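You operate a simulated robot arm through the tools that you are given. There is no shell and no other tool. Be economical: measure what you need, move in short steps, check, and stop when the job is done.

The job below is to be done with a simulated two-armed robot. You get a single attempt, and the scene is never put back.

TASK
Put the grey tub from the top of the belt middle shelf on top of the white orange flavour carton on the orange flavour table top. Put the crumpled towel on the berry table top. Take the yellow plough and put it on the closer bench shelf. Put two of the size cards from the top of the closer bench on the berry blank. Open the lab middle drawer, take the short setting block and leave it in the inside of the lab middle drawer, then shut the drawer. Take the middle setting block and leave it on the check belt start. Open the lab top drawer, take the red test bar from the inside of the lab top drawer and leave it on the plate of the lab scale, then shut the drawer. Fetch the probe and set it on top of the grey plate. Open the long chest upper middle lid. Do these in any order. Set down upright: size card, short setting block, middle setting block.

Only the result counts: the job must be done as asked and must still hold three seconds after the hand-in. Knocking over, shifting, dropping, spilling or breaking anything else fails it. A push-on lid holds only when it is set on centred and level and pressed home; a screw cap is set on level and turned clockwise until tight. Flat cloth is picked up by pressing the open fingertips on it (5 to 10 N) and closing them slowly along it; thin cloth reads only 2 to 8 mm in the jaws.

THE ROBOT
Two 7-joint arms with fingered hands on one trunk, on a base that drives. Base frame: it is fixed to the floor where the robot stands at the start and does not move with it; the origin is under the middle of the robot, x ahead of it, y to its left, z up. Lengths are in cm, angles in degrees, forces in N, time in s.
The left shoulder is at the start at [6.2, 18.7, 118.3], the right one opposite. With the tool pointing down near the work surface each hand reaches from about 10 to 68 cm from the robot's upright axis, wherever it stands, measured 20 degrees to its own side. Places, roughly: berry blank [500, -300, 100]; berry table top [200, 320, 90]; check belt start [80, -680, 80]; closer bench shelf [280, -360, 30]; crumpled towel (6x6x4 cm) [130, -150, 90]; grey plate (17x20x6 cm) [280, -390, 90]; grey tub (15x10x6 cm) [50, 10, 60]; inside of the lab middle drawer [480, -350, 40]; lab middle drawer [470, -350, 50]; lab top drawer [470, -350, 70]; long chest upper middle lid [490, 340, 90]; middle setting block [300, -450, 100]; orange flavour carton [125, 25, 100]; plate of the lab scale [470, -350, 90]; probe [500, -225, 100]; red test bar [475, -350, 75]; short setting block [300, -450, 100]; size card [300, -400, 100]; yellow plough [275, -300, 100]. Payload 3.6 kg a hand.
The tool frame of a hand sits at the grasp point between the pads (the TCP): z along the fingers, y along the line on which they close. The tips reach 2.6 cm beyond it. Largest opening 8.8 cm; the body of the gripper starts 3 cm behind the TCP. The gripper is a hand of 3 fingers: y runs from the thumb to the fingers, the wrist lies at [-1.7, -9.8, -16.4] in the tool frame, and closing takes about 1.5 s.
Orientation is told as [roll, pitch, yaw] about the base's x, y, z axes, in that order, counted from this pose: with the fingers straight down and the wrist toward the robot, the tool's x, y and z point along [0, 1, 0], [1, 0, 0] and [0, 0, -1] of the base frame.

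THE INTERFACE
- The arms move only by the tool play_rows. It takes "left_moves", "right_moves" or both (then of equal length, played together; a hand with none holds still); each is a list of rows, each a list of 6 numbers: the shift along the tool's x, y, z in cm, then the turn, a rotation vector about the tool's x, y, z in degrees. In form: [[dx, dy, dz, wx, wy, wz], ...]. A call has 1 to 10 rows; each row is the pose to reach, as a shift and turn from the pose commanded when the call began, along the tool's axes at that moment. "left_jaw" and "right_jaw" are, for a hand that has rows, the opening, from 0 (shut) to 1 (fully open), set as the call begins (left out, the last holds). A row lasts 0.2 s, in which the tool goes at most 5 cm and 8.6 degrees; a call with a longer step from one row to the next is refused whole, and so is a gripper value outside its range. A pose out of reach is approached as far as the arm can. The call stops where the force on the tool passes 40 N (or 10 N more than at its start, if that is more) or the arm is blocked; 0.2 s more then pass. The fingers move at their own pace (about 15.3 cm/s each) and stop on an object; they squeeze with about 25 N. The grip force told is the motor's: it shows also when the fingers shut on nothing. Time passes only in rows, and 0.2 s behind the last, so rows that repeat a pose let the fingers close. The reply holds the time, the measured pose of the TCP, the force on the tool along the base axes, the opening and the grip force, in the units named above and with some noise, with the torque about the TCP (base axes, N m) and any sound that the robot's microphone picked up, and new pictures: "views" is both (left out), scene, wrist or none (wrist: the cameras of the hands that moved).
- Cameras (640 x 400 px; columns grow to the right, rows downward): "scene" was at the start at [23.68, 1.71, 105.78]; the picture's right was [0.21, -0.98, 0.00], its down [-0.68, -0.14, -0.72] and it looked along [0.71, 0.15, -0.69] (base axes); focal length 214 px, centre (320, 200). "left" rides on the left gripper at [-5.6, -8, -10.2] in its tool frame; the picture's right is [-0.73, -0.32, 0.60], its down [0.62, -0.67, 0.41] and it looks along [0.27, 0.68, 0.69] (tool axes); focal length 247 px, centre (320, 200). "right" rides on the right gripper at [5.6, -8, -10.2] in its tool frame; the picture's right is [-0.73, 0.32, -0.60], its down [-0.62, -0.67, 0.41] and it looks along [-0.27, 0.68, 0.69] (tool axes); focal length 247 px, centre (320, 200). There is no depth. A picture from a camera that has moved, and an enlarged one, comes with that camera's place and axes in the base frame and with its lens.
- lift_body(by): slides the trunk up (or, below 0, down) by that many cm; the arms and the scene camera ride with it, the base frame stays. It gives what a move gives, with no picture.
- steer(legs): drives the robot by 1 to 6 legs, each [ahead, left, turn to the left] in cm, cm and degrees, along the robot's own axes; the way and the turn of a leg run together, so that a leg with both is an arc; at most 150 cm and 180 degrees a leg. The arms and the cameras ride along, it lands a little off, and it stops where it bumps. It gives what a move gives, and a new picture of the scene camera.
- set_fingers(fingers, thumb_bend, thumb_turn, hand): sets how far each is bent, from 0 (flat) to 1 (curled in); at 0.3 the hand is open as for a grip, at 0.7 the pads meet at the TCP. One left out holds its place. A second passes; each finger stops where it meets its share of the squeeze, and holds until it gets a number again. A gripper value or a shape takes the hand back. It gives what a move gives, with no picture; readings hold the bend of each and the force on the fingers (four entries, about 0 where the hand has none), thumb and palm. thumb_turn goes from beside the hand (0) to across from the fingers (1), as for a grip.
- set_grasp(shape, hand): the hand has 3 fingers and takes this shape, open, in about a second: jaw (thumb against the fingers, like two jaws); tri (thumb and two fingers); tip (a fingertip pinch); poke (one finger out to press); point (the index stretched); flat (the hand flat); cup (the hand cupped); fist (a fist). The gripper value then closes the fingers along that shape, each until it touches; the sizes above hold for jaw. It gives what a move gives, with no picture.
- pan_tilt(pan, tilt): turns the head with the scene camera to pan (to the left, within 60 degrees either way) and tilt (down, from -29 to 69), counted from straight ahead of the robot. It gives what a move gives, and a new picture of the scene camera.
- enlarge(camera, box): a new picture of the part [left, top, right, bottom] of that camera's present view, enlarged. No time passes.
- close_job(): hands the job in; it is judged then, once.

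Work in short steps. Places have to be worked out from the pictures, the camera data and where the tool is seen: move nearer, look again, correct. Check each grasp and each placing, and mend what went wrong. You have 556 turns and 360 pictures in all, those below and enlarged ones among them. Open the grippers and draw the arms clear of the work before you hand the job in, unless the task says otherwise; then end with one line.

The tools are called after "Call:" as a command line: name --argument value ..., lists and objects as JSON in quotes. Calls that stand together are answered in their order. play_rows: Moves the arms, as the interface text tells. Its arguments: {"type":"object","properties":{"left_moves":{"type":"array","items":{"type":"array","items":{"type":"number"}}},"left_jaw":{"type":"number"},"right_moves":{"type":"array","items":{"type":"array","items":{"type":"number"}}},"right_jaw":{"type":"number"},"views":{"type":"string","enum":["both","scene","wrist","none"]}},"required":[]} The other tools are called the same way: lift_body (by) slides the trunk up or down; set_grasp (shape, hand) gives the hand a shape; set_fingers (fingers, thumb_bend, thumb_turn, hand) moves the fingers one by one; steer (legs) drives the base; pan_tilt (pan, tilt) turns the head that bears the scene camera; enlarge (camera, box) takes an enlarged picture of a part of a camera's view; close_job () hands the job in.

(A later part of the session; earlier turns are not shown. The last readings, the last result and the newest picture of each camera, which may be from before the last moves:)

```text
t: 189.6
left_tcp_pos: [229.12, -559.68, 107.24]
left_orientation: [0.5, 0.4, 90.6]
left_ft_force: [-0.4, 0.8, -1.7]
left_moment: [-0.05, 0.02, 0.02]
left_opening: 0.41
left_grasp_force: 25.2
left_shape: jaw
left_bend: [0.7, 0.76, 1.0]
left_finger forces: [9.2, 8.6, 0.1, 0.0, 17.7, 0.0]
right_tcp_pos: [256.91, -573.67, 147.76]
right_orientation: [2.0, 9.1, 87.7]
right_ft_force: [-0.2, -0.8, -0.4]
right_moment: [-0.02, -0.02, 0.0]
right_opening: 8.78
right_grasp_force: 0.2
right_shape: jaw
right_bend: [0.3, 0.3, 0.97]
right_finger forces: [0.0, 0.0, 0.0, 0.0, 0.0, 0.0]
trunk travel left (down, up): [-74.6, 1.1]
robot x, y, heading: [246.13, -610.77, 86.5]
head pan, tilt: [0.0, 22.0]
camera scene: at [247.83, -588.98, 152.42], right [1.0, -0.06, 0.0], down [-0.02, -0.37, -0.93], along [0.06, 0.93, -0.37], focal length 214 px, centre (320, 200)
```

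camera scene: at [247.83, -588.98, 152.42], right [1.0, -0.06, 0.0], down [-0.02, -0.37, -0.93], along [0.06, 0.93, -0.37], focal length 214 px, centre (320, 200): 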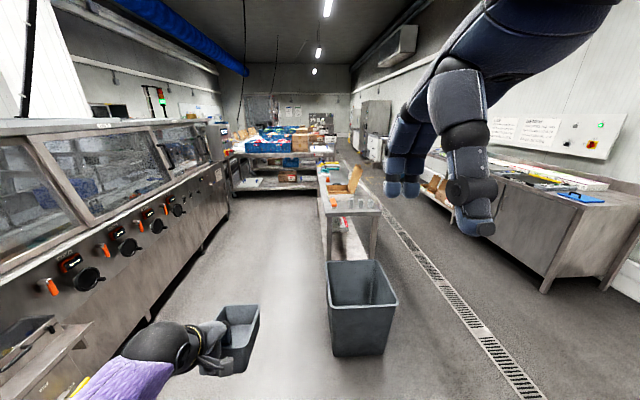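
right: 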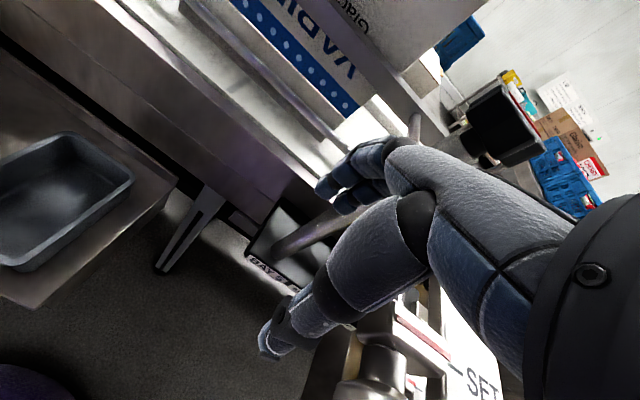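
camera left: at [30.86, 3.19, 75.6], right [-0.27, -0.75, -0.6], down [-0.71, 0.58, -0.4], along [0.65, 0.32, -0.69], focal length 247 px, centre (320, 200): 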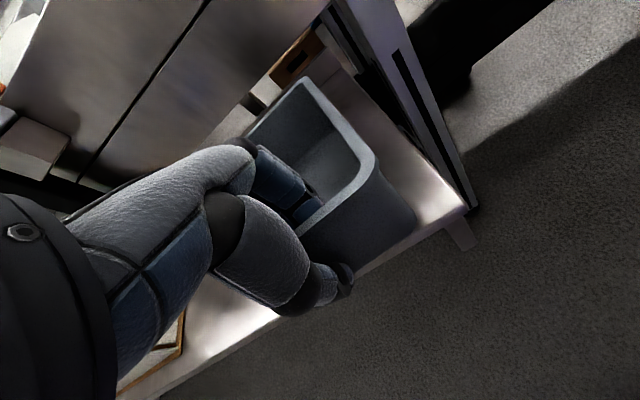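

The closer bench stands ahead at x≈270–320; a right-hand aisle (x≈325–440) runs past it. I take that aisle up toward the orange table.

Call:
steer --legs '[[57, -132, 0], [0, 0, 3], [150, 0, 0], [150, 0, 0]]'

Call:
pan_tilt --pan 20 --tilt 22

```text
t: 211.2
left_tcp_pos: [363.24, -211.75, 107.24]
left_orientation: [0.4, 0.5, 93.0]
left_ft_force: [-1.1, -0.3, -0.1]
left_moment: [-0.02, 0.02, 0.0]
left_opening: 0.42
left_grasp_force: 25.5
left_shape: jaw
left_bend: [0.7, 0.76, 1.0]
left_finger forces: [9.1, 8.8, 0.1, 0.1, 17.8, 0.0]
right_tcp_pos: [391.7, -224.56, 147.72]
right_orientation: [2.0, 9.2, 90.3]
right_ft_force: [0.4, -0.4, 1.5]
right_moment: [0.02, 0.01, 0.0]
right_opening: 8.78
right_grasp_force: 0.1
right_shape: jaw
right_bend: [0.3, 0.3, 0.97]
right_finger forces: [0.1, 0.1, 0.1, 0.0, 0.0, 0.0]
trunk travel left (down, up): [-74.6, 1.1]
robot x, y, heading: [382.54, -262.45, 89.1]
head pan, tilt: [0.0, 22.0]
camera scene: at [383.22, -240.22, 152.42], right [1.0, -0.02, 0.0], down [-0.01, -0.37, -0.93], along [0.02, 0.93, -0.37], focal length 214 px, centre (320, 200)
```

scene: 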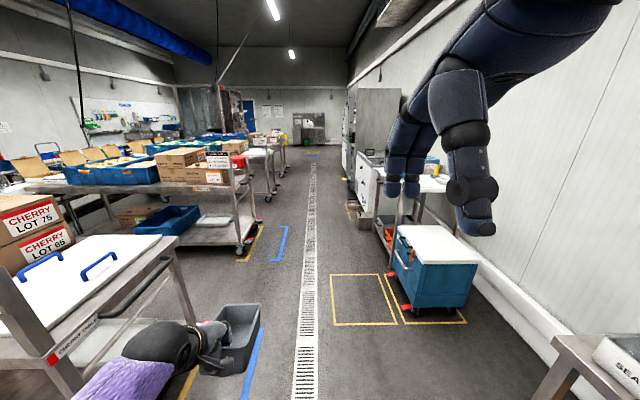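

```text
t: 212.0
left_tcp_pos: [363.24, -211.64, 107.21]
left_orientation: [0.5, 0.5, 93.0]
left_ft_force: [-0.2, 0.2, -1.2]
left_moment: [-0.06, 0.03, 0.02]
left_opening: 0.43
left_grasp_force: 24.9
left_shape: jaw
left_bend: [0.7, 0.76, 1.0]
left_finger forces: [9.1, 8.9, 0.0, 0.0, 17.7, 0.0]
right_tcp_pos: [391.71, -224.53, 147.7]
right_orientation: [1.8, 9.3, 90.2]
right_ft_force: [0.3, -0.5, 0.2]
right_moment: [-0.01, 0.0, 0.01]
right_opening: 8.76
right_grasp_force: 0.0
right_shape: jaw
right_bend: [0.3, 0.3, 0.97]
right_finger forces: [0.0, 0.0, 0.1, 0.1, 0.1, 0.0]
trunk travel left (down, up): [-74.6, 1.1]
robot x, y, heading: [382.85, -262.76, 89.0]
head pan, tilt: [20.0, 22.0]
camera scene: at [380.05, -240.71, 152.42], right [0.95, 0.32, 0.0], down [0.12, -0.35, -0.93], along [-0.3, 0.88, -0.37], focal length 214 px, centre (320, 200)
```

scene: 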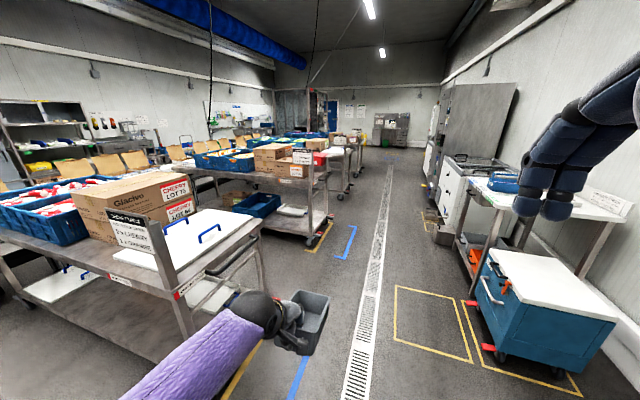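

The orange table lies between y≈-30 and 27 and ends at x≈299; its carton is near its left edge, so I approach from the aisle at y≈65. I drive up there and turn to face the belt.

Call:
steer --legs '[[150, -8, 0], [150, 0, 0], [28, 0, 0], [0, 0, 90]]'

Call:
pan_tilt --pan 15 --tilt 25

```text
refused: leg 1 is longer than a leg can be; nothing moved
```

```text
t: 212.7
left_tcp_pos: [363.23, -211.66, 107.29]
left_orientation: [0.6, 0.5, 93.0]
left_ft_force: [-0.2, 0.5, -0.8]
left_moment: [-0.07, 0.01, 0.03]
left_opening: 0.42
left_grasp_force: 24.5
left_shape: jaw
left_bend: [0.7, 0.76, 1.0]
left_finger forces: [9.2, 8.9, 0.0, 0.0, 17.8, 0.0]
right_tcp_pos: [391.67, -224.7, 147.71]
right_orientation: [1.9, 9.2, 90.1]
right_ft_force: [0.3, 0.5, -1.0]
right_moment: [0.02, -0.02, 0.02]
right_opening: 8.78
right_grasp_force: 0.1
right_shape: jaw
right_bend: [0.3, 0.3, 0.97]
right_finger forces: [0.0, 0.0, 0.0, 0.0, 0.1, 0.0]
trunk travel left (down, up): [-74.6, 1.1]
robot x, y, heading: [382.6, -262.29, 89.1]
head pan, tilt: [15.0, 25.0]
camera scene: at [380.83, -240.55, 151.94], right [0.97, 0.24, 0.0], down [0.1, -0.41, -0.91], along [-0.22, 0.88, -0.42], focal length 214 px, centre (320, 200)
```

scene: 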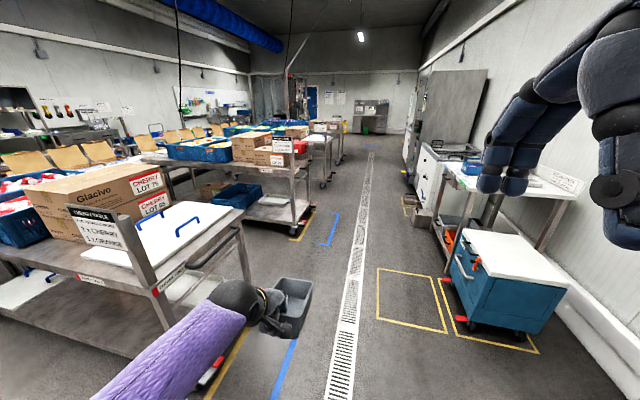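

The leg was a hair too long; I split it.

Call:
steer --legs '[[140, -8, 0], [150, 0, 0], [38, 0, 0], [0, 0, 90]]'

Call:
pan_tilt --pan 15 --tilt 25

```text
t: 232.7
left_tcp_pos: [343.02, 47.96, 107.35]
left_orientation: [0.5, 0.5, -175.6]
left_ft_force: [0.3, 1.0, -1.6]
left_moment: [0.0, -0.07, 0.02]
left_opening: 0.43
left_grasp_force: 25.2
left_shape: jaw
left_bend: [0.7, 0.77, 1.0]
left_finger forces: [9.0, 8.7, 0.0, 0.0, 17.5, 0.0]
right_tcp_pos: [355.05, 76.65, 147.71]
right_orientation: [1.8, 9.2, -178.3]
right_ft_force: [-0.2, 1.4, 0.4]
right_moment: [0.0, 0.02, -0.02]
right_opening: 8.79
right_grasp_force: 0.0
right_shape: jaw
right_bend: [0.3, 0.3, 0.97]
right_finger forces: [0.1, 0.0, 0.0, 0.1, 0.1, 0.0]
trunk travel left (down, up): [-74.6, 1.1]
robot x, y, heading: [393.45, 68.3, -179.4]
head pan, tilt: [15.0, 25.0]
camera scene: at [371.56, 65.94, 151.93], right [-0.26, 0.96, 0.0], down [0.41, 0.11, -0.91], along [-0.87, -0.24, -0.42], focal length 214 px, centre (320, 200)
```

scene: 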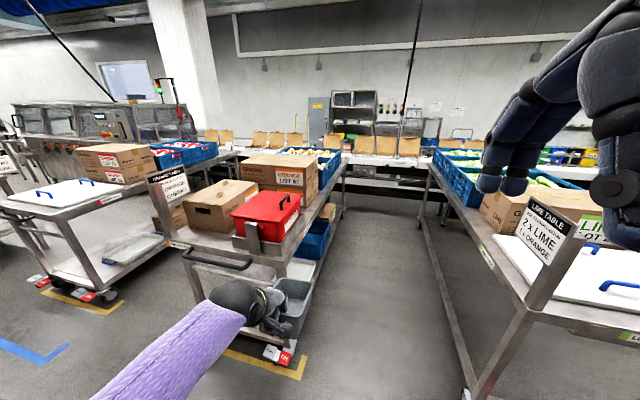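

```text
t: 233.3
left_tcp_pos: [342.97, 47.87, 107.31]
left_orientation: [0.4, 0.5, -175.7]
left_ft_force: [-0.4, 0.6, -0.9]
left_moment: [-0.01, -0.07, -0.01]
left_opening: 0.41
left_grasp_force: 25.0
left_shape: jaw
left_bend: [0.7, 0.77, 1.0]
left_finger forces: [9.1, 8.8, 0.0, 0.0, 17.6, 0.1]
right_tcp_pos: [355.02, 76.68, 147.71]
right_orientation: [1.9, 9.2, -178.4]
right_ft_force: [-0.1, -0.5, -0.2]
right_moment: [-0.01, 0.02, -0.01]
right_opening: 8.8
right_grasp_force: 0.0
right_shape: jaw
right_bend: [0.3, 0.3, 0.97]
right_finger forces: [0.0, 0.0, 0.0, 0.0, 0.0, 0.0]
trunk travel left (down, up): [-74.6, 1.1]
robot x, y, heading: [393.15, 68.55, -179.6]
head pan, tilt: [15.0, 25.0]
camera scene: at [371.56, 65.94, 151.93], right [-0.26, 0.96, 0.0], down [0.41, 0.11, -0.91], along [-0.87, -0.24, -0.42], focal length 214 px, centre (320, 200)
```

scene: 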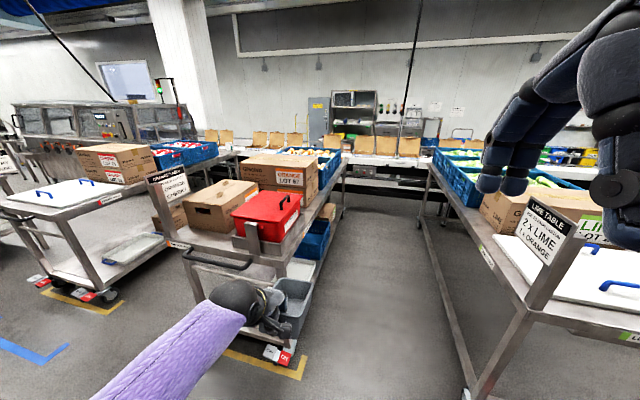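

The aisle spans y≈33 to 119. I drive in centred, tub clear of the table edge.

Call:
steer --legs '[[60, -7, 0], [110, 0, 0]]'

Call:
pan_tilt --pan 40 --tilt 40

```text
t: 241.9
left_tcp_pos: [172.4, 54.54, 107.19]
left_orientation: [0.5, 0.6, -175.2]
left_ft_force: [0.1, -1.5, -1.1]
left_moment: [-0.02, -0.07, -0.01]
left_opening: 0.41
left_grasp_force: 25.3
left_shape: jaw
left_bend: [0.7, 0.77, 1.0]
left_finger forces: [9.1, 8.9, 0.1, 0.0, 17.6, 0.1]
right_tcp_pos: [184.35, 83.32, 147.81]
right_orientation: [1.8, 9.2, -178.0]
right_ft_force: [0.1, 0.0, 0.5]
right_moment: [-0.04, -0.01, 0.03]
right_opening: 8.8
right_grasp_force: 0.0
right_shape: jaw
right_bend: [0.3, 0.3, 0.97]
right_finger forces: [0.0, 0.1, 0.0, 0.1, 0.0, 0.0]
trunk travel left (down, up): [-74.6, 1.1]
robot x, y, heading: [222.78, 75.05, -179.5]
head pan, tilt: [15.0, 25.0]
camera scene: at [201.03, 72.74, 151.94], right [-0.27, 0.96, 0.0], down [0.41, 0.11, -0.91], along [-0.87, -0.25, -0.42], focal length 214 px, centre (320, 200)
```

scene: 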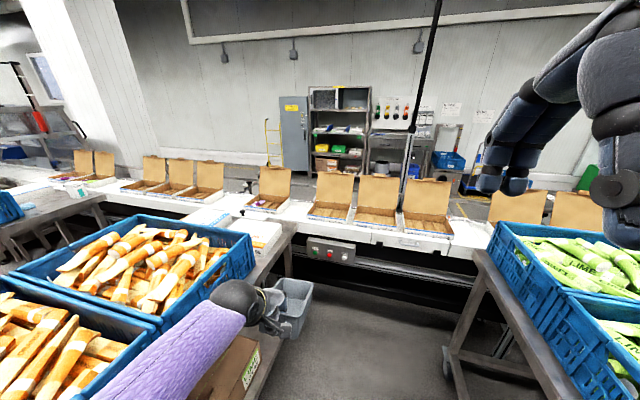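

```text
t: 242.8
left_tcp_pos: [172.53, 54.49, 107.28]
left_orientation: [0.5, 0.5, -175.2]
left_ft_force: [-0.3, -0.6, 0.2]
left_moment: [-0.03, -0.07, -0.01]
left_opening: 0.41
left_grasp_force: 25.0
left_shape: jaw
left_bend: [0.7, 0.77, 1.0]
left_finger forces: [9.1, 8.8, 0.1, 0.0, 17.6, 0.0]
right_tcp_pos: [184.44, 83.32, 147.76]
right_orientation: [1.9, 9.2, -178.0]
right_ft_force: [-0.1, 0.2, 0.3]
right_moment: [-0.02, 0.0, 0.02]
right_opening: 8.76
right_grasp_force: 0.0
right_shape: jaw
right_bend: [0.3, 0.3, 0.97]
right_finger forces: [0.1, 0.0, 0.1, 0.0, 0.0, 0.0]
trunk travel left (down, up): [-74.6, 1.1]
robot x, y, heading: [222.68, 75.29, -179.1]
head pan, tilt: [40.0, 40.0]
camera scene: at [203.45, 69.7, 149.61], right [-0.65, 0.76, 0.0], down [0.49, 0.42, -0.77], along [-0.58, -0.5, -0.64], focal length 214 px, centre (320, 200)
```

scene: 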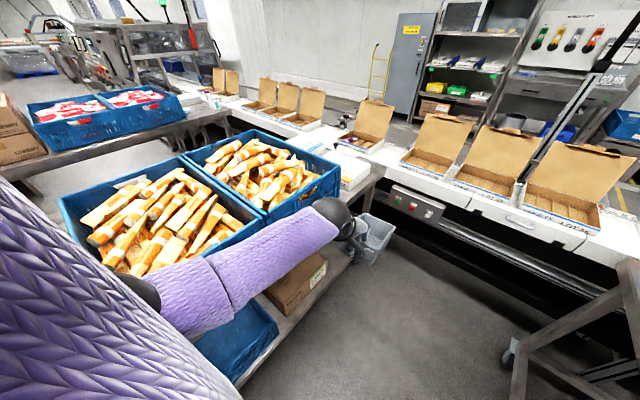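

The carton is behind the bins at the belt end. Before turning I raise the tub well above the bins.

Call:
play_rows --left_moves '[[0, 1, -4, 0, 0, 0], [0, 3, -8, 0, 0, 0], [0, 5, -12, 0, 0, 0], [0, 7, -16, 0, 0, 0], [0, 8, -20, 0, 0, 0]]' --views "scene"

```text
t: 244.0
left_tcp_pos: [164.45, 53.93, 127.35]
left_orientation: [0.5, 0.7, -175.2]
left_ft_force: [-0.5, 0.1, -0.7]
left_moment: [0.02, -0.1, -0.02]
left_opening: 0.41
left_grasp_force: 25.0
left_shape: jaw
left_bend: [0.7, 0.77, 1.0]
left_finger forces: [9.5, 9.1, 0.1, 0.0, 18.2, 0.1]
right_tcp_pos: [184.27, 83.42, 147.75]
right_orientation: [2.0, 9.3, -178.0]
right_ft_force: [-0.7, 0.0, 0.2]
right_moment: [0.01, 0.02, 0.02]
right_opening: 8.8
right_grasp_force: 0.0
right_shape: jaw
right_bend: [0.3, 0.3, 0.97]
right_finger forces: [0.1, 0.0, 0.0, 0.0, 0.0, 0.0]
trunk travel left (down, up): [-74.6, 1.1]
robot x, y, heading: [222.58, 75.73, -179.4]
head pan, tilt: [40.0, 40.0]
camera scene: at [203.42, 69.71, 149.6], right [-0.65, 0.76, 0.0], down [0.49, 0.42, -0.77], along [-0.58, -0.5, -0.64], focal length 214 px, centre (320, 200)
```

scene: 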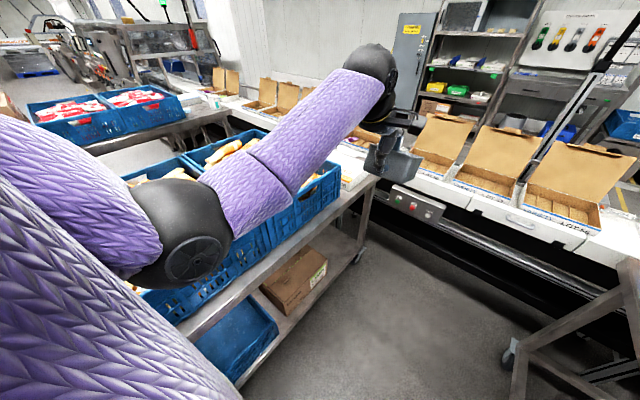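

The tub is now at z≈121–127. I advance and turn left toward the carton.

Call:
steer --legs '[[65, 0, 0], [10, 0, 40]]'

Call:
pan_tilt --pan 20 --tilt 45

```text
t: 249.6
left_tcp_pos: [117.46, 17.12, 127.3]
left_orientation: [0.6, 0.6, -134.6]
left_ft_force: [-0.5, 0.5, -1.0]
left_moment: [0.07, -0.06, 0.0]
left_opening: 0.39
left_grasp_force: 25.0
left_shape: jaw
left_bend: [0.7, 0.77, 1.0]
left_finger forces: [9.4, 8.9, 0.1, 0.0, 17.9, 0.0]
right_tcp_pos: [113.72, 52.43, 147.68]
right_orientation: [1.9, 9.2, -137.5]
right_ft_force: [0.5, 0.8, 0.2]
right_moment: [-0.02, 0.0, 0.01]
right_opening: 8.79
right_grasp_force: 0.0
right_shape: jaw
right_bend: [0.3, 0.3, 0.97]
right_finger forces: [0.0, 0.1, 0.1, 0.0, 0.0, 0.1]
trunk travel left (down, up): [-74.6, 1.1]
robot x, y, heading: [147.8, 70.84, -138.9]
head pan, tilt: [40.0, 40.0]
camera scene: at [137.04, 54.22, 149.6], right [-0.99, 0.15, 0.0], down [0.1, 0.64, -0.77], along [-0.12, -0.76, -0.64], focal length 214 px, centre (320, 200)
```

scene: 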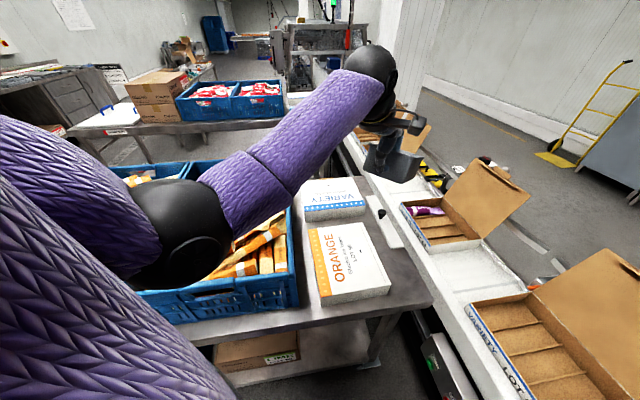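

```text
t: 250.4
left_tcp_pos: [117.43, 17.15, 127.36]
left_orientation: [0.5, 0.4, -134.7]
left_ft_force: [0.2, 0.2, -1.0]
left_moment: [-0.01, -0.06, 0.01]
left_opening: 0.45
left_grasp_force: 25.1
left_shape: jaw
left_bend: [0.7, 0.77, 1.0]
left_finger forces: [9.3, 8.8, 0.0, 0.1, 17.8, 0.0]
right_tcp_pos: [113.48, 52.33, 147.67]
right_orientation: [1.9, 9.2, -137.5]
right_ft_force: [0.1, -0.4, 0.6]
right_moment: [0.03, -0.02, 0.02]
right_opening: 8.77
right_grasp_force: 0.1
right_shape: jaw
right_bend: [0.3, 0.3, 0.97]
right_finger forces: [0.0, 0.0, 0.1, 0.0, 0.0, 0.1]
trunk travel left (down, up): [-74.6, 1.1]
robot x, y, heading: [148.09, 71.27, -138.6]
head pan, tilt: [20.0, 45.0]
camera scene: at [134.44, 55.47, 148.88], right [-0.88, 0.48, 0.0], down [0.34, 0.62, -0.71], along [-0.34, -0.62, -0.71], focal length 214 px, centre (320, 200)
```

scene: 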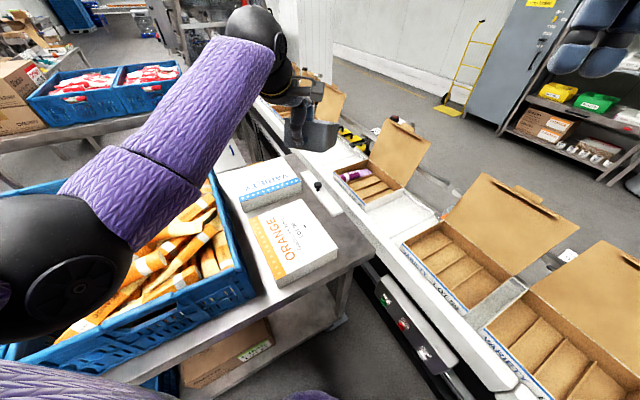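

The orange carton's top is about 18×23 cm centred near (124,18). I back the base 10 cm so the tub comes over it, and turn the hand to align.

Call:
steer --legs '[[-10, 0, 0]]'

Call:
play_rows --left_moves '[[0, 0, 1, 0, 0, -8], [0, 0, 2, 0, 0, -16], [0, 0, 4, 0, 0, -24], [0, 0, 6, 0, 0, -30]]'

```text
t: 251.6
left_tcp_pos: [125.05, 23.69, 127.22]
left_orientation: [0.6, 0.5, -134.7]
left_ft_force: [1.0, -0.1, 0.2]
left_moment: [0.06, -0.04, 0.03]
left_opening: 0.42
left_grasp_force: 25.1
left_shape: jaw
left_bend: [0.7, 0.77, 1.0]
left_finger forces: [9.5, 8.9, 0.1, 0.0, 17.9, 0.1]
right_tcp_pos: [121.15, 59.05, 147.8]
right_orientation: [1.8, 9.2, -137.5]
right_ft_force: [0.6, 0.5, -1.0]
right_moment: [0.01, -0.02, -0.02]
right_opening: 8.77
right_grasp_force: 0.0
right_shape: jaw
right_bend: [0.3, 0.3, 0.97]
right_finger forces: [0.0, 0.0, 0.0, 0.0, 0.1, 0.0]
trunk travel left (down, up): [-74.6, 1.1]
robot x, y, heading: [155.72, 77.34, -138.6]
head pan, tilt: [20.0, 45.0]
camera scene: at [142.04, 62.13, 148.88], right [-0.88, 0.48, 0.0], down [0.34, 0.62, -0.71], along [-0.34, -0.62, -0.71], focal length 214 px, centre (320, 200)
```

scene: 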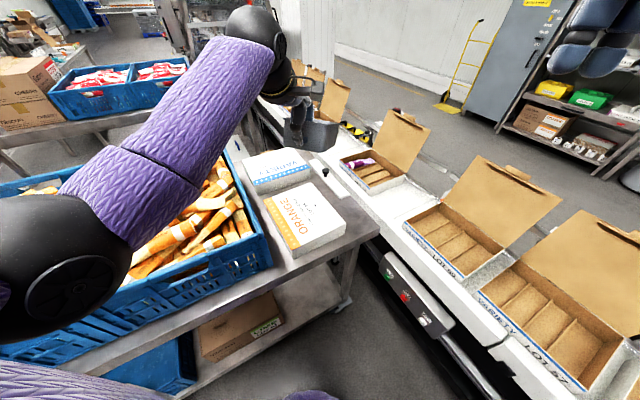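

```text
t: 252.6
left_tcp_pos: [125.01, 23.77, 121.37]
left_orientation: [0.7, 0.2, -104.5]
left_ft_force: [-0.2, -0.8, -0.4]
left_moment: [0.02, -0.01, 0.02]
left_opening: 0.41
left_grasp_force: 25.3
left_shape: jaw
left_bend: [0.7, 0.77, 1.0]
left_finger forces: [9.3, 8.9, 0.1, 0.0, 17.8, 0.0]
right_tcp_pos: [121.03, 59.01, 147.76]
right_orientation: [2.0, 9.2, -137.5]
right_ft_force: [-0.7, -0.4, -0.5]
right_moment: [0.01, -0.02, -0.02]
right_opening: 8.77
right_grasp_force: 0.0
right_shape: jaw
right_bend: [0.3, 0.3, 0.97]
right_finger forces: [0.0, 0.0, 0.0, 0.0, 0.1, 0.0]
trunk travel left (down, up): [-74.6, 1.1]
robot x, y, heading: [155.44, 77.91, -139.0]
head pan, tilt: [20.0, 45.0]
camera scene: at [141.9, 62.04, 148.86], right [-0.88, 0.48, 0.0], down [0.34, 0.62, -0.71], along [-0.34, -0.62, -0.71], focal length 214 px, centre (320, 200)
camera left: at [121.37, 32.84, 131.59], right [-0.62, 0.49, -0.61], down [0.78, 0.49, -0.4], along [0.1, -0.72, -0.69], focal length 247 px, centre (320, 200)
```

scene: 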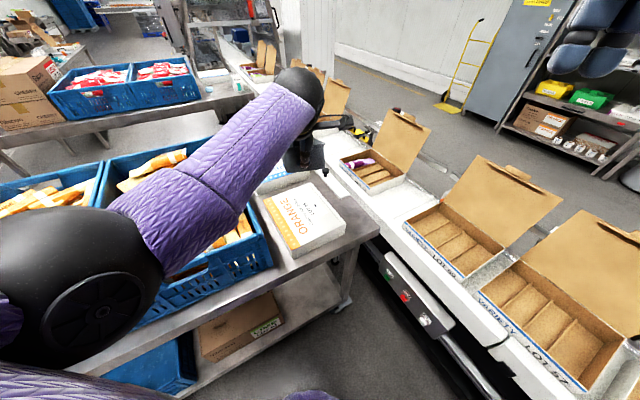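
left: 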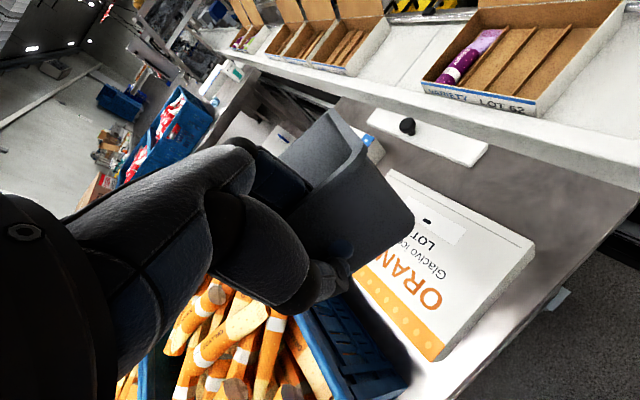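

Triangulated: carton top at z≈90.3, x 112–130.5, y 0.7–26.2. Tub bottom is 6.7 below the TCP, so I shift slightly and lower to just above it.

Call:
play_rows --left_moves '[[-0.3, 1, 4, 0, 0, 0], [-0.7, 2, 8, 0, 0, 0], [-0.7, 3.3, 12, 0, 0, 0], [-0.7, 3.3, 16, 0, 0, 0], [-0.7, 3.3, 20, 0, 0, 0], [-0.7, 3.3, 22.5, 0, 0, 0]]'

```text
t: 253.9
left_tcp_pos: [126.78, 21.6, 107.9]
left_orientation: [0.5, 0.2, -104.7]
left_ft_force: [-0.2, 0.1, -0.4]
left_moment: [0.02, -0.01, 0.01]
left_opening: 0.42
left_grasp_force: 25.0
left_shape: jaw
left_bend: [0.7, 0.78, 1.0]
left_finger forces: [10.0, 9.3, 0.0, 0.0, 19.0, 0.0]
left hand out of reach, approached as far as the arm can: row 3, 4, 5, 6
right_tcp_pos: [121.35, 59.06, 147.76]
right_orientation: [1.9, 9.1, -137.6]
right_ft_force: [0.0, 0.0, -0.1]
right_moment: [-0.03, 0.03, 0.02]
right_opening: 8.8
right_grasp_force: 0.0
right_shape: jaw
right_bend: [0.3, 0.3, 0.97]
right_finger forces: [0.1, 0.0, 0.0, 0.0, 0.1, 0.1]
trunk travel left (down, up): [-74.6, 1.1]
robot x, y, heading: [155.73, 78.15, -138.6]
head pan, tilt: [20.0, 45.0]
camera scene: at [142.09, 62.1, 148.88], right [-0.88, 0.48, 0.0], down [0.34, 0.62, -0.71], along [-0.34, -0.62, -0.71], focal length 214 px, centre (320, 200)
camera left: at [123.24, 30.84, 118.11], right [-0.62, 0.49, -0.61], down [0.78, 0.48, -0.4], along [0.09, -0.72, -0.69], focal length 247 px, centre (320, 200)
```

scene: 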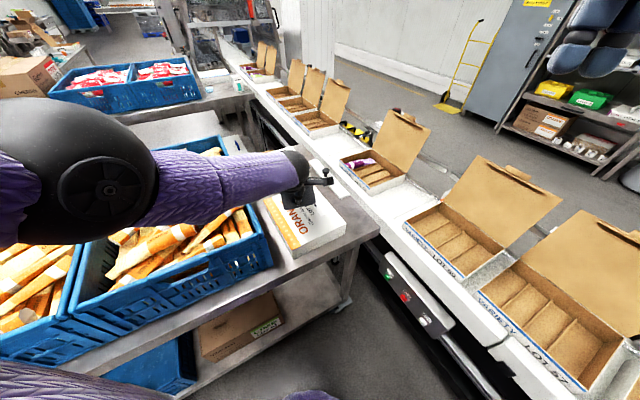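
left: 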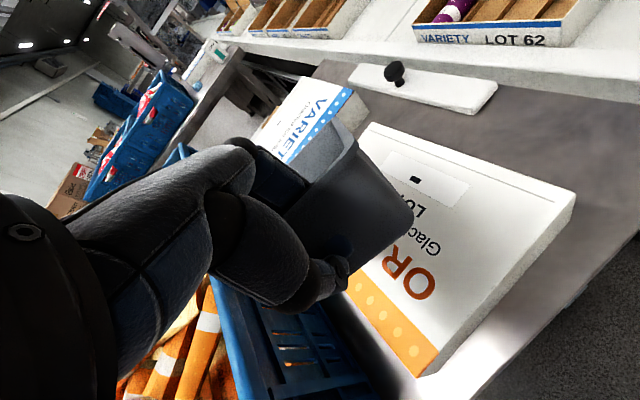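

The arm's reach is limited; I lower the trunk 9 cm to bring the tub near the carton.

Call:
lift_body --by -9

Call:
play_rows --left_moves '[[0, 0, 0, 0, 0, 0]]'

```text
t: 255.2
left_tcp_pos: [126.86, 21.64, 98.79]
left_orientation: [0.7, 0.2, -104.7]
left_ft_force: [-0.1, -0.5, -0.9]
left_moment: [-0.05, -0.04, 0.04]
left_opening: 0.42
left_grasp_force: 25.2
left_shape: jaw
left_bend: [0.7, 0.78, 1.0]
left_finger forces: [9.7, 8.0, 0.0, 0.1, 17.5, 0.1]
right_tcp_pos: [121.17, 59.06, 138.8]
right_orientation: [1.9, 9.2, -137.5]
right_ft_force: [0.1, -0.4, -0.7]
right_moment: [0.0, -0.03, 0.02]
right_opening: 8.79
right_grasp_force: 0.0
right_shape: jaw
right_bend: [0.3, 0.3, 0.97]
right_finger forces: [0.0, 0.0, 0.0, 0.1, 0.0, 0.0]
trunk travel left (down, up): [-65.6, 10.1]
robot x, y, heading: [155.45, 77.91, -138.7]
head pan, tilt: [20.0, 45.0]
```

```text
t: 255.6
left_tcp_pos: [126.87, 21.71, 98.7]
left_orientation: [0.7, 0.1, -104.7]
left_ft_force: [0.5, 0.4, -0.3]
left_moment: [0.01, -0.03, 0.01]
left_opening: 0.43
left_grasp_force: 24.7
left_shape: jaw
left_bend: [0.7, 0.78, 1.0]
left_finger forces: [9.8, 7.9, 0.0, 0.1, 17.5, 0.0]
right_tcp_pos: [121.22, 59.11, 138.82]
right_orientation: [2.0, 9.3, -137.5]
right_ft_force: [-0.3, -0.1, 0.7]
right_moment: [-0.01, 0.0, -0.03]
right_opening: 8.78
right_grasp_force: 0.1
right_shape: jaw
right_bend: [0.3, 0.3, 0.97]
right_finger forces: [0.0, 0.0, 0.0, 0.0, 0.0, 0.0]
trunk travel left (down, up): [-65.6, 10.1]
robot x, y, heading: [155.18, 77.6, -138.7]
head pan, tilt: [20.0, 45.0]
camera scene: at [141.97, 62.08, 139.86], right [-0.88, 0.48, 0.0], down [0.34, 0.62, -0.71], along [-0.34, -0.62, -0.71], focal length 214 px, centre (320, 200)
camera left: at [123.22, 30.87, 109.01], right [-0.62, 0.49, -0.61], down [0.78, 0.48, -0.4], along [0.1, -0.72, -0.69], focal length 247 px, centre (320, 200)
```

scene: 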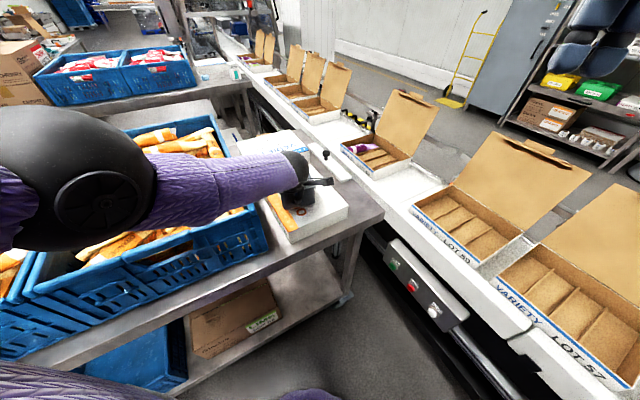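
left: 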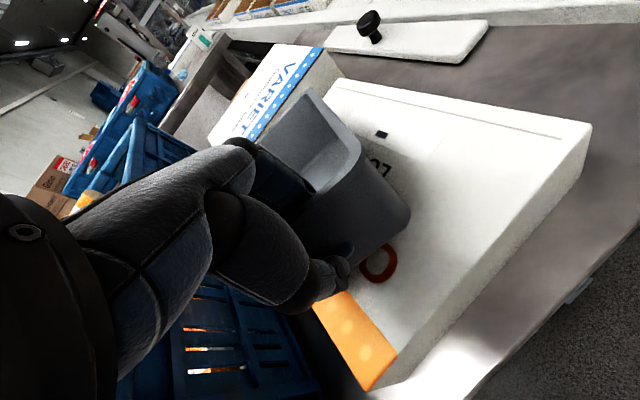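

The tub hovers about 1.5 cm above the carton but too far to the +x edge; I shift it 3.5 cm toward -x.

Call:
play_rows --left_moves '[[-1.5, 0.9, 0, 0, 0, 0], [-3.1, 1.8, 0, 0, 0, 0], [-3.1, 1.8, 0, 0, 0, 0]]' --views "wrist"

```text
t: 256.4
left_tcp_pos: [126.27, 21.63, 99.25]
left_orientation: [0.7, 0.2, -104.7]
left_ft_force: [-0.3, -0.2, -0.1]
left_moment: [0.0, -0.03, 0.01]
left_opening: 0.39
left_grasp_force: 25.1
left_shape: jaw
left_bend: [0.7, 0.78, 1.0]
left_finger forces: [9.6, 8.1, 0.0, 0.0, 17.7, 0.0]
left hand out of reach, approached as far as the arm can: row 1, 2, 3
right_tcp_pos: [121.19, 59.04, 138.59]
right_orientation: [1.9, 9.2, -137.5]
right_ft_force: [0.1, 0.3, 1.4]
right_moment: [0.01, -0.01, -0.04]
right_opening: 8.79
right_grasp_force: 0.3
right_shape: jaw
right_bend: [0.3, 0.3, 0.97]
right_finger forces: [0.1, 0.0, 0.0, 0.0, 0.0, 0.0]
trunk travel left (down, up): [-65.6, 10.1]
robot x, y, heading: [155.6, 77.75, -138.6]
head pan, tilt: [20.0, 45.0]
camera left: at [122.57, 30.83, 109.49], right [-0.62, 0.49, -0.61], down [0.78, 0.48, -0.4], along [0.1, -0.72, -0.69], focal length 247 px, centre (320, 200)
```

left: 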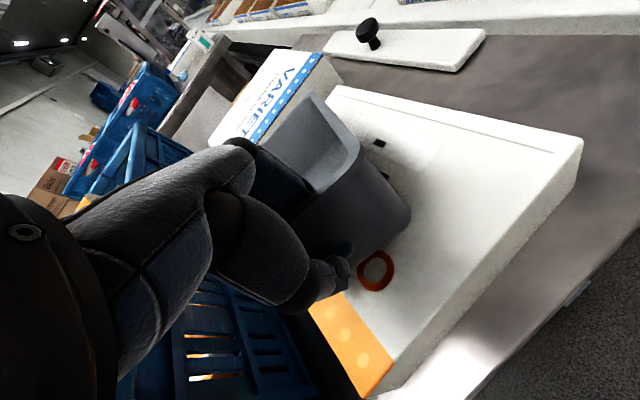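

The arm is at its limit there; I shift the base instead.

Call:
steer --legs '[[3.2, -1.4, 0]]'

Call:
lift_body --by -1.5

Call:
enlarge --camera "left" --box '[160, 40, 640, 400]'

```text
t: 257.3
left_tcp_pos: [123.19, 20.58, 99.38]
left_orientation: [0.6, 0.2, -104.7]
left_ft_force: [-0.2, 0.4, -0.6]
left_moment: [0.02, 0.01, -0.03]
left_opening: 0.43
left_grasp_force: 25.3
left_shape: jaw
left_bend: [0.7, 0.78, 1.0]
left_finger forces: [10.3, 7.7, 0.1, 0.0, 17.8, 0.1]
right_tcp_pos: [118.2, 58.12, 138.81]
right_orientation: [1.9, 9.1, -137.5]
right_ft_force: [0.1, 0.2, 0.1]
right_moment: [-0.02, 0.02, 0.01]
right_opening: 8.79
right_grasp_force: 0.1
right_shape: jaw
right_bend: [0.3, 0.3, 0.97]
right_finger forces: [0.1, 0.0, 0.0, 0.0, 0.1, 0.0]
trunk travel left (down, up): [-65.6, 10.1]
robot x, y, heading: [151.9, 76.92, -139.1]
head pan, tilt: [20.0, 45.0]
camera scene: at [138.88, 61.13, 139.89], right [-0.88, 0.48, 0.0], down [0.34, 0.62, -0.71], along [-0.34, -0.62, -0.71], focal length 214 px, centre (320, 200)
```

scene: 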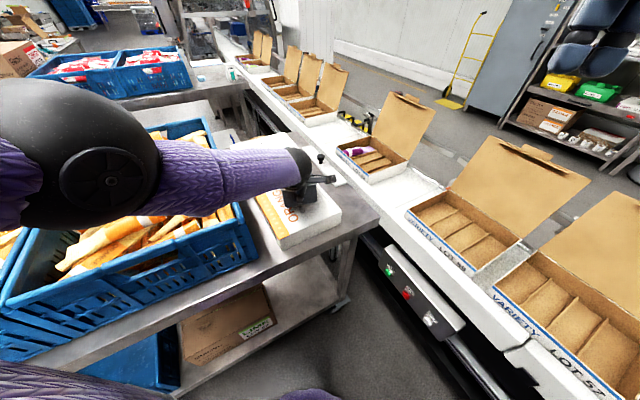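

```text
t: 257.9
left_tcp_pos: [122.91, 20.62, 97.6]
left_orientation: [0.8, 0.2, -104.8]
left_ft_force: [0.2, 0.2, -0.8]
left_moment: [0.01, -0.04, 0.03]
left_opening: 0.38
left_grasp_force: 24.6
left_shape: jaw
left_bend: [0.7, 0.78, 1.0]
left_finger forces: [10.0, 7.6, 0.1, 0.0, 17.7, 0.0]
right_tcp_pos: [117.82, 57.94, 137.15]
right_orientation: [1.9, 9.2, -137.4]
right_ft_force: [-0.3, 0.5, -0.6]
right_moment: [0.01, 0.02, 0.0]
right_opening: 8.77
right_grasp_force: 0.1
right_shape: jaw
right_bend: [0.3, 0.3, 0.97]
right_finger forces: [0.1, 0.0, 0.1, 0.0, 0.0, 0.1]
trunk travel left (down, up): [-64.1, 11.6]
robot x, y, heading: [152.07, 77.28, -138.6]
head pan, tilt: [20.0, 45.0]
```

```text
1.11 times, centred on (400, 220) of left
camera zoom: at [119.24, 29.79, 107.9], right [-0.62, 0.49, -0.61], down [0.78, 0.49, -0.4], along [0.1, -0.72, -0.69], focal length 274 px, centre (231, 178)
```

zoom: 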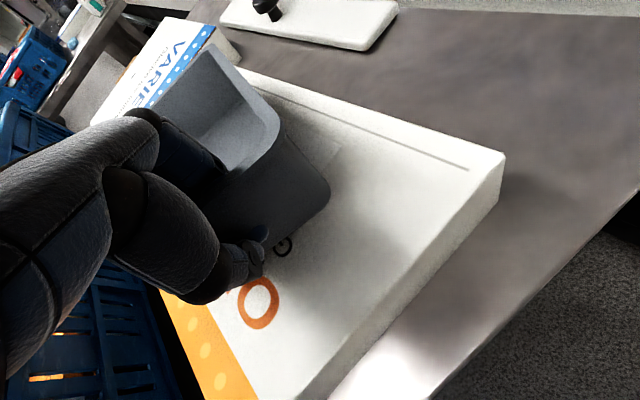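

The tub now sits well inside the carton outline. I lower in small steps until contact.

Call:
lift_body --by -0.8

Call:
lift_body --by -0.6

```text
t: 258.5
left_tcp_pos: [123.11, 20.63, 96.87]
left_orientation: [0.7, 0.2, -104.7]
left_ft_force: [-0.4, -0.6, 0.2]
left_moment: [-0.02, -0.05, 0.03]
left_opening: 0.39
left_grasp_force: 25.2
left_shape: jaw
left_bend: [0.7, 0.78, 1.0]
left_finger forces: [9.9, 8.2, 0.0, 0.1, 17.8, 0.0]
right_tcp_pos: [117.88, 57.99, 136.47]
right_orientation: [1.9, 9.2, -137.5]
right_ft_force: [0.1, -0.1, 0.2]
right_moment: [-0.03, -0.01, 0.03]
right_opening: 8.77
right_grasp_force: 0.0
right_shape: jaw
right_bend: [0.3, 0.3, 0.97]
right_finger forces: [0.0, 0.1, 0.0, 0.1, 0.0, 0.1]
trunk travel left (down, up): [-63.3, 12.4]
robot x, y, heading: [152.23, 76.92, -139.0]
head pan, tilt: [20.0, 45.0]
```

```text
t: 259.0
left_tcp_pos: [122.95, 20.62, 96.47]
left_orientation: [0.7, 0.2, -104.6]
left_ft_force: [-0.2, -0.3, -0.8]
left_moment: [-0.01, -0.02, 0.03]
left_opening: 0.41
left_grasp_force: 24.8
left_shape: jaw
left_bend: [0.7, 0.78, 1.0]
left_finger forces: [9.7, 8.3, 0.0, 0.1, 17.9, 0.0]
right_tcp_pos: [118.04, 57.96, 135.77]
right_orientation: [1.9, 9.2, -137.5]
right_ft_force: [-0.5, -0.3, -1.8]
right_moment: [0.03, 0.01, -0.03]
right_opening: 8.83
right_grasp_force: 0.1
right_shape: jaw
right_bend: [0.3, 0.3, 0.97]
right_finger forces: [0.0, 0.0, 0.1, 0.1, 0.0, 0.1]
trunk travel left (down, up): [-62.7, 13.0]
robot x, y, heading: [152.32, 76.79, -138.8]
head pan, tilt: [20.0, 45.0]
```

No contact yet; I continue lowering.

Call:
lift_body --by -0.6

Call:
lift_body --by -0.6

Call:
enlarge --camera "left" --box '[160, 40, 640, 400]'

```text
t: 259.6
left_tcp_pos: [123.1, 20.64, 95.78]
left_orientation: [0.7, 0.1, -104.7]
left_ft_force: [-0.6, -0.2, -1.4]
left_moment: [-0.04, 0.0, 0.02]
left_opening: 0.43
left_grasp_force: 25.0
left_shape: jaw
left_bend: [0.7, 0.77, 1.0]
left_finger forces: [9.7, 8.7, 0.0, 0.1, 18.2, 0.0]
right_tcp_pos: [117.95, 58.07, 135.16]
right_orientation: [1.9, 9.2, -137.5]
right_ft_force: [-0.1, 0.0, 0.1]
right_moment: [-0.02, -0.02, -0.02]
right_opening: 8.8
right_grasp_force: 0.0
right_shape: jaw
right_bend: [0.3, 0.3, 0.97]
right_finger forces: [0.0, 0.0, 0.2, 0.0, 0.1, 0.0]
trunk travel left (down, up): [-62.1, 13.6]
robot x, y, heading: [152.27, 77.01, -138.8]
head pan, tilt: [20.0, 45.0]
```

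```text
t: 260.1
left_tcp_pos: [122.87, 20.45, 95.53]
left_orientation: [0.5, -0.2, -104.7]
left_ft_force: [3.3, 1.9, 19.5]
left_moment: [0.17, -0.11, 0.03]
left_opening: 0.49
left_grasp_force: 24.3
left_shape: jaw
left_bend: [0.7, 0.77, 1.0]
left_finger forces: [11.4, 9.5, 0.0, 0.1, 23.0, 0.1]
right_tcp_pos: [118.05, 58.18, 134.68]
right_orientation: [1.9, 9.1, -137.5]
right_ft_force: [-1.3, 0.1, -0.2]
right_moment: [0.01, 0.03, 0.05]
right_opening: 8.78
right_grasp_force: 0.1
right_shape: jaw
right_bend: [0.3, 0.3, 0.97]
right_finger forces: [0.1, 0.0, 0.1, 0.0, 0.0, 0.0]
trunk travel left (down, up): [-61.5, 14.2]
robot x, y, heading: [152.27, 76.84, -139.1]
head pan, tilt: [20.0, 45.0]
```

```text
1.11 times, centred on (400, 220) of left
camera zoom: at [119.32, 29.8, 105.7], right [-0.63, 0.49, -0.61], down [0.78, 0.48, -0.41], along [0.09, -0.72, -0.68], focal length 274 px, centre (231, 178)
```

zoom: 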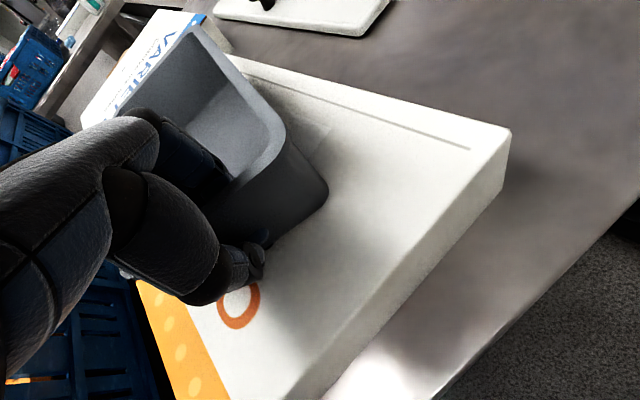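

Contact at 20 N, tub level on the carton. I release.

Call:
play_rows --left_moves '[[0, 0, 0, 0, 0, 0], [0, 0, 0, 0, 0, 0], [0, 0, 0, 0, 0, 0], [0, 0, 0, 0, 0, 0], [0, 0, 0, 0, 0, 0]]' --left_jaw 0.8 --views "wrist"

```text
t: 261.3
left_tcp_pos: [123.13, 20.58, 95.18]
left_orientation: [0.7, 0.2, -104.7]
left_ft_force: [0.1, 1.4, 3.6]
left_moment: [-0.14, 0.12, 0.01]
left_opening: 6.9
left_grasp_force: 0.1
left_shape: jaw
left_bend: [0.33, 0.47, 0.99]
left_finger forces: [4.5, 0.0, 0.0, 0.1, 0.0, 0.0]
right_tcp_pos: [117.95, 57.97, 134.66]
right_orientation: [1.9, 9.0, -137.4]
right_ft_force: [0.7, 0.3, -0.1]
right_moment: [0.0, -0.01, -0.03]
right_opening: 8.78
right_grasp_force: 0.1
right_shape: jaw
right_bend: [0.3, 0.3, 0.97]
right_finger forces: [0.0, 0.0, 0.0, 0.0, 0.0, 0.1]
trunk travel left (down, up): [-61.5, 14.2]
robot x, y, heading: [152.38, 76.51, -138.9]
head pan, tilt: [20.0, 45.0]
camera left: at [119.41, 29.88, 105.37], right [-0.62, 0.49, -0.61], down [0.78, 0.49, -0.4], along [0.1, -0.72, -0.69], focal length 247 px, centre (320, 200)
```

left: 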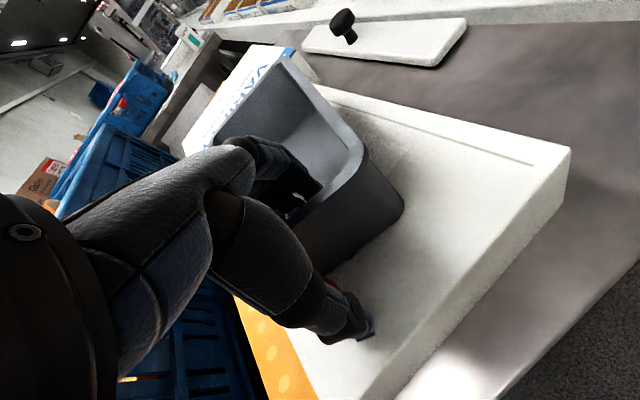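

Released; the tub stands on the carton. I raise straight up with the trunk to withdraw.

Call:
lift_body --by 14

Call:
play_rows --left_moves '[[0, 0, -3, 0, 0, 0], [0, 0, -6, 0, 0, 0]]'

```text
t: 263.0
left_tcp_pos: [122.95, 20.56, 109.1]
left_orientation: [0.6, 0.3, -104.7]
left_ft_force: [-0.4, -0.2, -0.3]
left_moment: [0.01, -0.02, 0.01]
left_opening: 7.03
left_grasp_force: 0.1
left_shape: jaw
left_bend: [0.33, 0.47, 0.99]
left_finger forces: [0.1, 0.1, 0.0, 0.0, 0.0, 0.0]
right_tcp_pos: [117.92, 58.04, 148.62]
right_orientation: [2.1, 9.2, -137.6]
right_ft_force: [-0.7, 0.0, 1.1]
right_moment: [0.01, 0.05, -0.01]
right_opening: 8.81
right_grasp_force: 0.1
right_shape: jaw
right_bend: [0.3, 0.3, 0.97]
right_finger forces: [0.0, 0.0, 0.0, 0.0, 0.1, 0.0]
trunk travel left (down, up): [-75.5, 0.2]
robot x, y, heading: [151.82, 76.75, -138.7]
head pan, tilt: [20.0, 45.0]
```

```text
t: 263.6
left_tcp_pos: [122.78, 20.6, 115.21]
left_orientation: [0.8, 0.4, -104.7]
left_ft_force: [-0.8, -0.3, 0.4]
left_moment: [-0.02, -0.01, 0.02]
left_opening: 7.0
left_grasp_force: 0.0
left_shape: jaw
left_bend: [0.33, 0.47, 0.99]
left_finger forces: [0.0, 0.0, 0.0, 0.0, 0.1, 0.0]
right_tcp_pos: [117.85, 58.11, 148.64]
right_orientation: [1.9, 9.3, -137.4]
right_ft_force: [-0.9, 0.4, 0.7]
right_moment: [-0.02, 0.01, 0.04]
right_opening: 8.79
right_grasp_force: 0.0
right_shape: jaw
right_bend: [0.3, 0.3, 0.97]
right_finger forces: [0.0, 0.0, 0.0, 0.0, 0.1, 0.1]
trunk travel left (down, up): [-75.5, 0.2]
robot x, y, heading: [152.6, 76.58, -138.8]
head pan, tilt: [20.0, 45.0]
camera scene: at [138.7, 61.14, 149.78], right [-0.88, 0.48, 0.0], down [0.34, 0.62, -0.71], along [-0.34, -0.62, -0.71], focal length 214 px, centre (320, 200)
camera left: at [119.14, 29.81, 125.49], right [-0.62, 0.5, -0.61], down [0.78, 0.49, -0.4], along [0.1, -0.72, -0.69], focal length 247 px, centre (320, 200)
```

scene: 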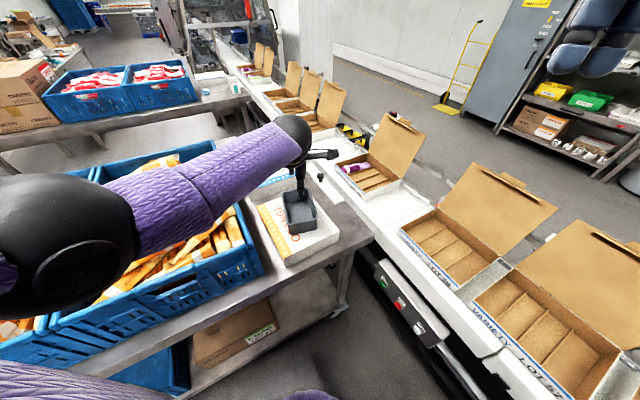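
left: 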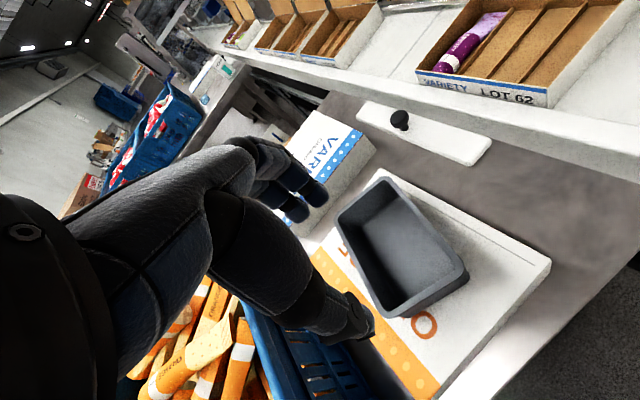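

The tub rests well on the orange carton. Next the towel: I slide out along +x, straighten to heading 180 and back out of the aisle.

Call:
steer --legs '[[-38, 33, 0], [0, 0, -41], [-150, 0, 0], [-40, 0, 0]]'

```text
t: 277.7
left_tcp_pos: [336.19, 56.8, 115.27]
left_orientation: [0.6, 0.2, -143.7]
left_ft_force: [0.4, 0.6, 0.0]
left_moment: [0.0, 0.03, 0.0]
left_opening: 7.0
left_grasp_force: 0.0
left_shape: jaw
left_bend: [0.33, 0.47, 0.99]
left_finger forces: [0.1, 0.0, 0.0, 0.0, 0.0, 0.1]
right_tcp_pos: [356.12, 88.86, 148.53]
right_orientation: [2.0, 9.2, -176.6]
right_ft_force: [0.5, -0.2, 1.3]
right_moment: [-0.02, 0.0, -0.03]
right_opening: 8.8
right_grasp_force: 0.1
right_shape: jaw
right_bend: [0.3, 0.3, 0.97]
right_finger forces: [0.0, 0.0, 0.1, 0.0, 0.1, 0.1]
trunk travel left (down, up): [-75.5, 0.2]
robot x, y, heading: [394.84, 81.84, -177.7]
head pan, tilt: [20.0, 45.0]
camera scene: at [374.28, 78.32, 149.77], right [-0.38, 0.93, 0.0], down [0.66, 0.27, -0.71], along [-0.65, -0.27, -0.71], focal length 214 px, centre (320, 200)
```

scene: 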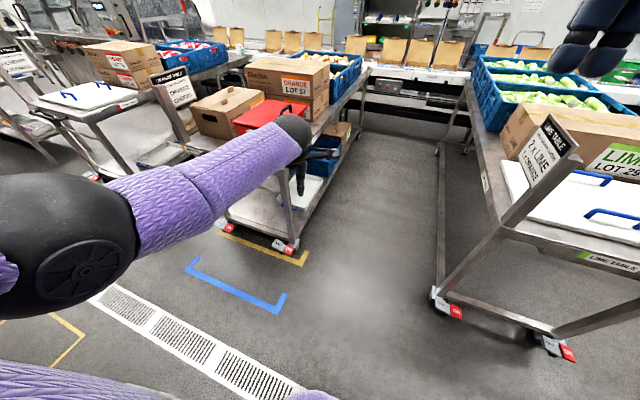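

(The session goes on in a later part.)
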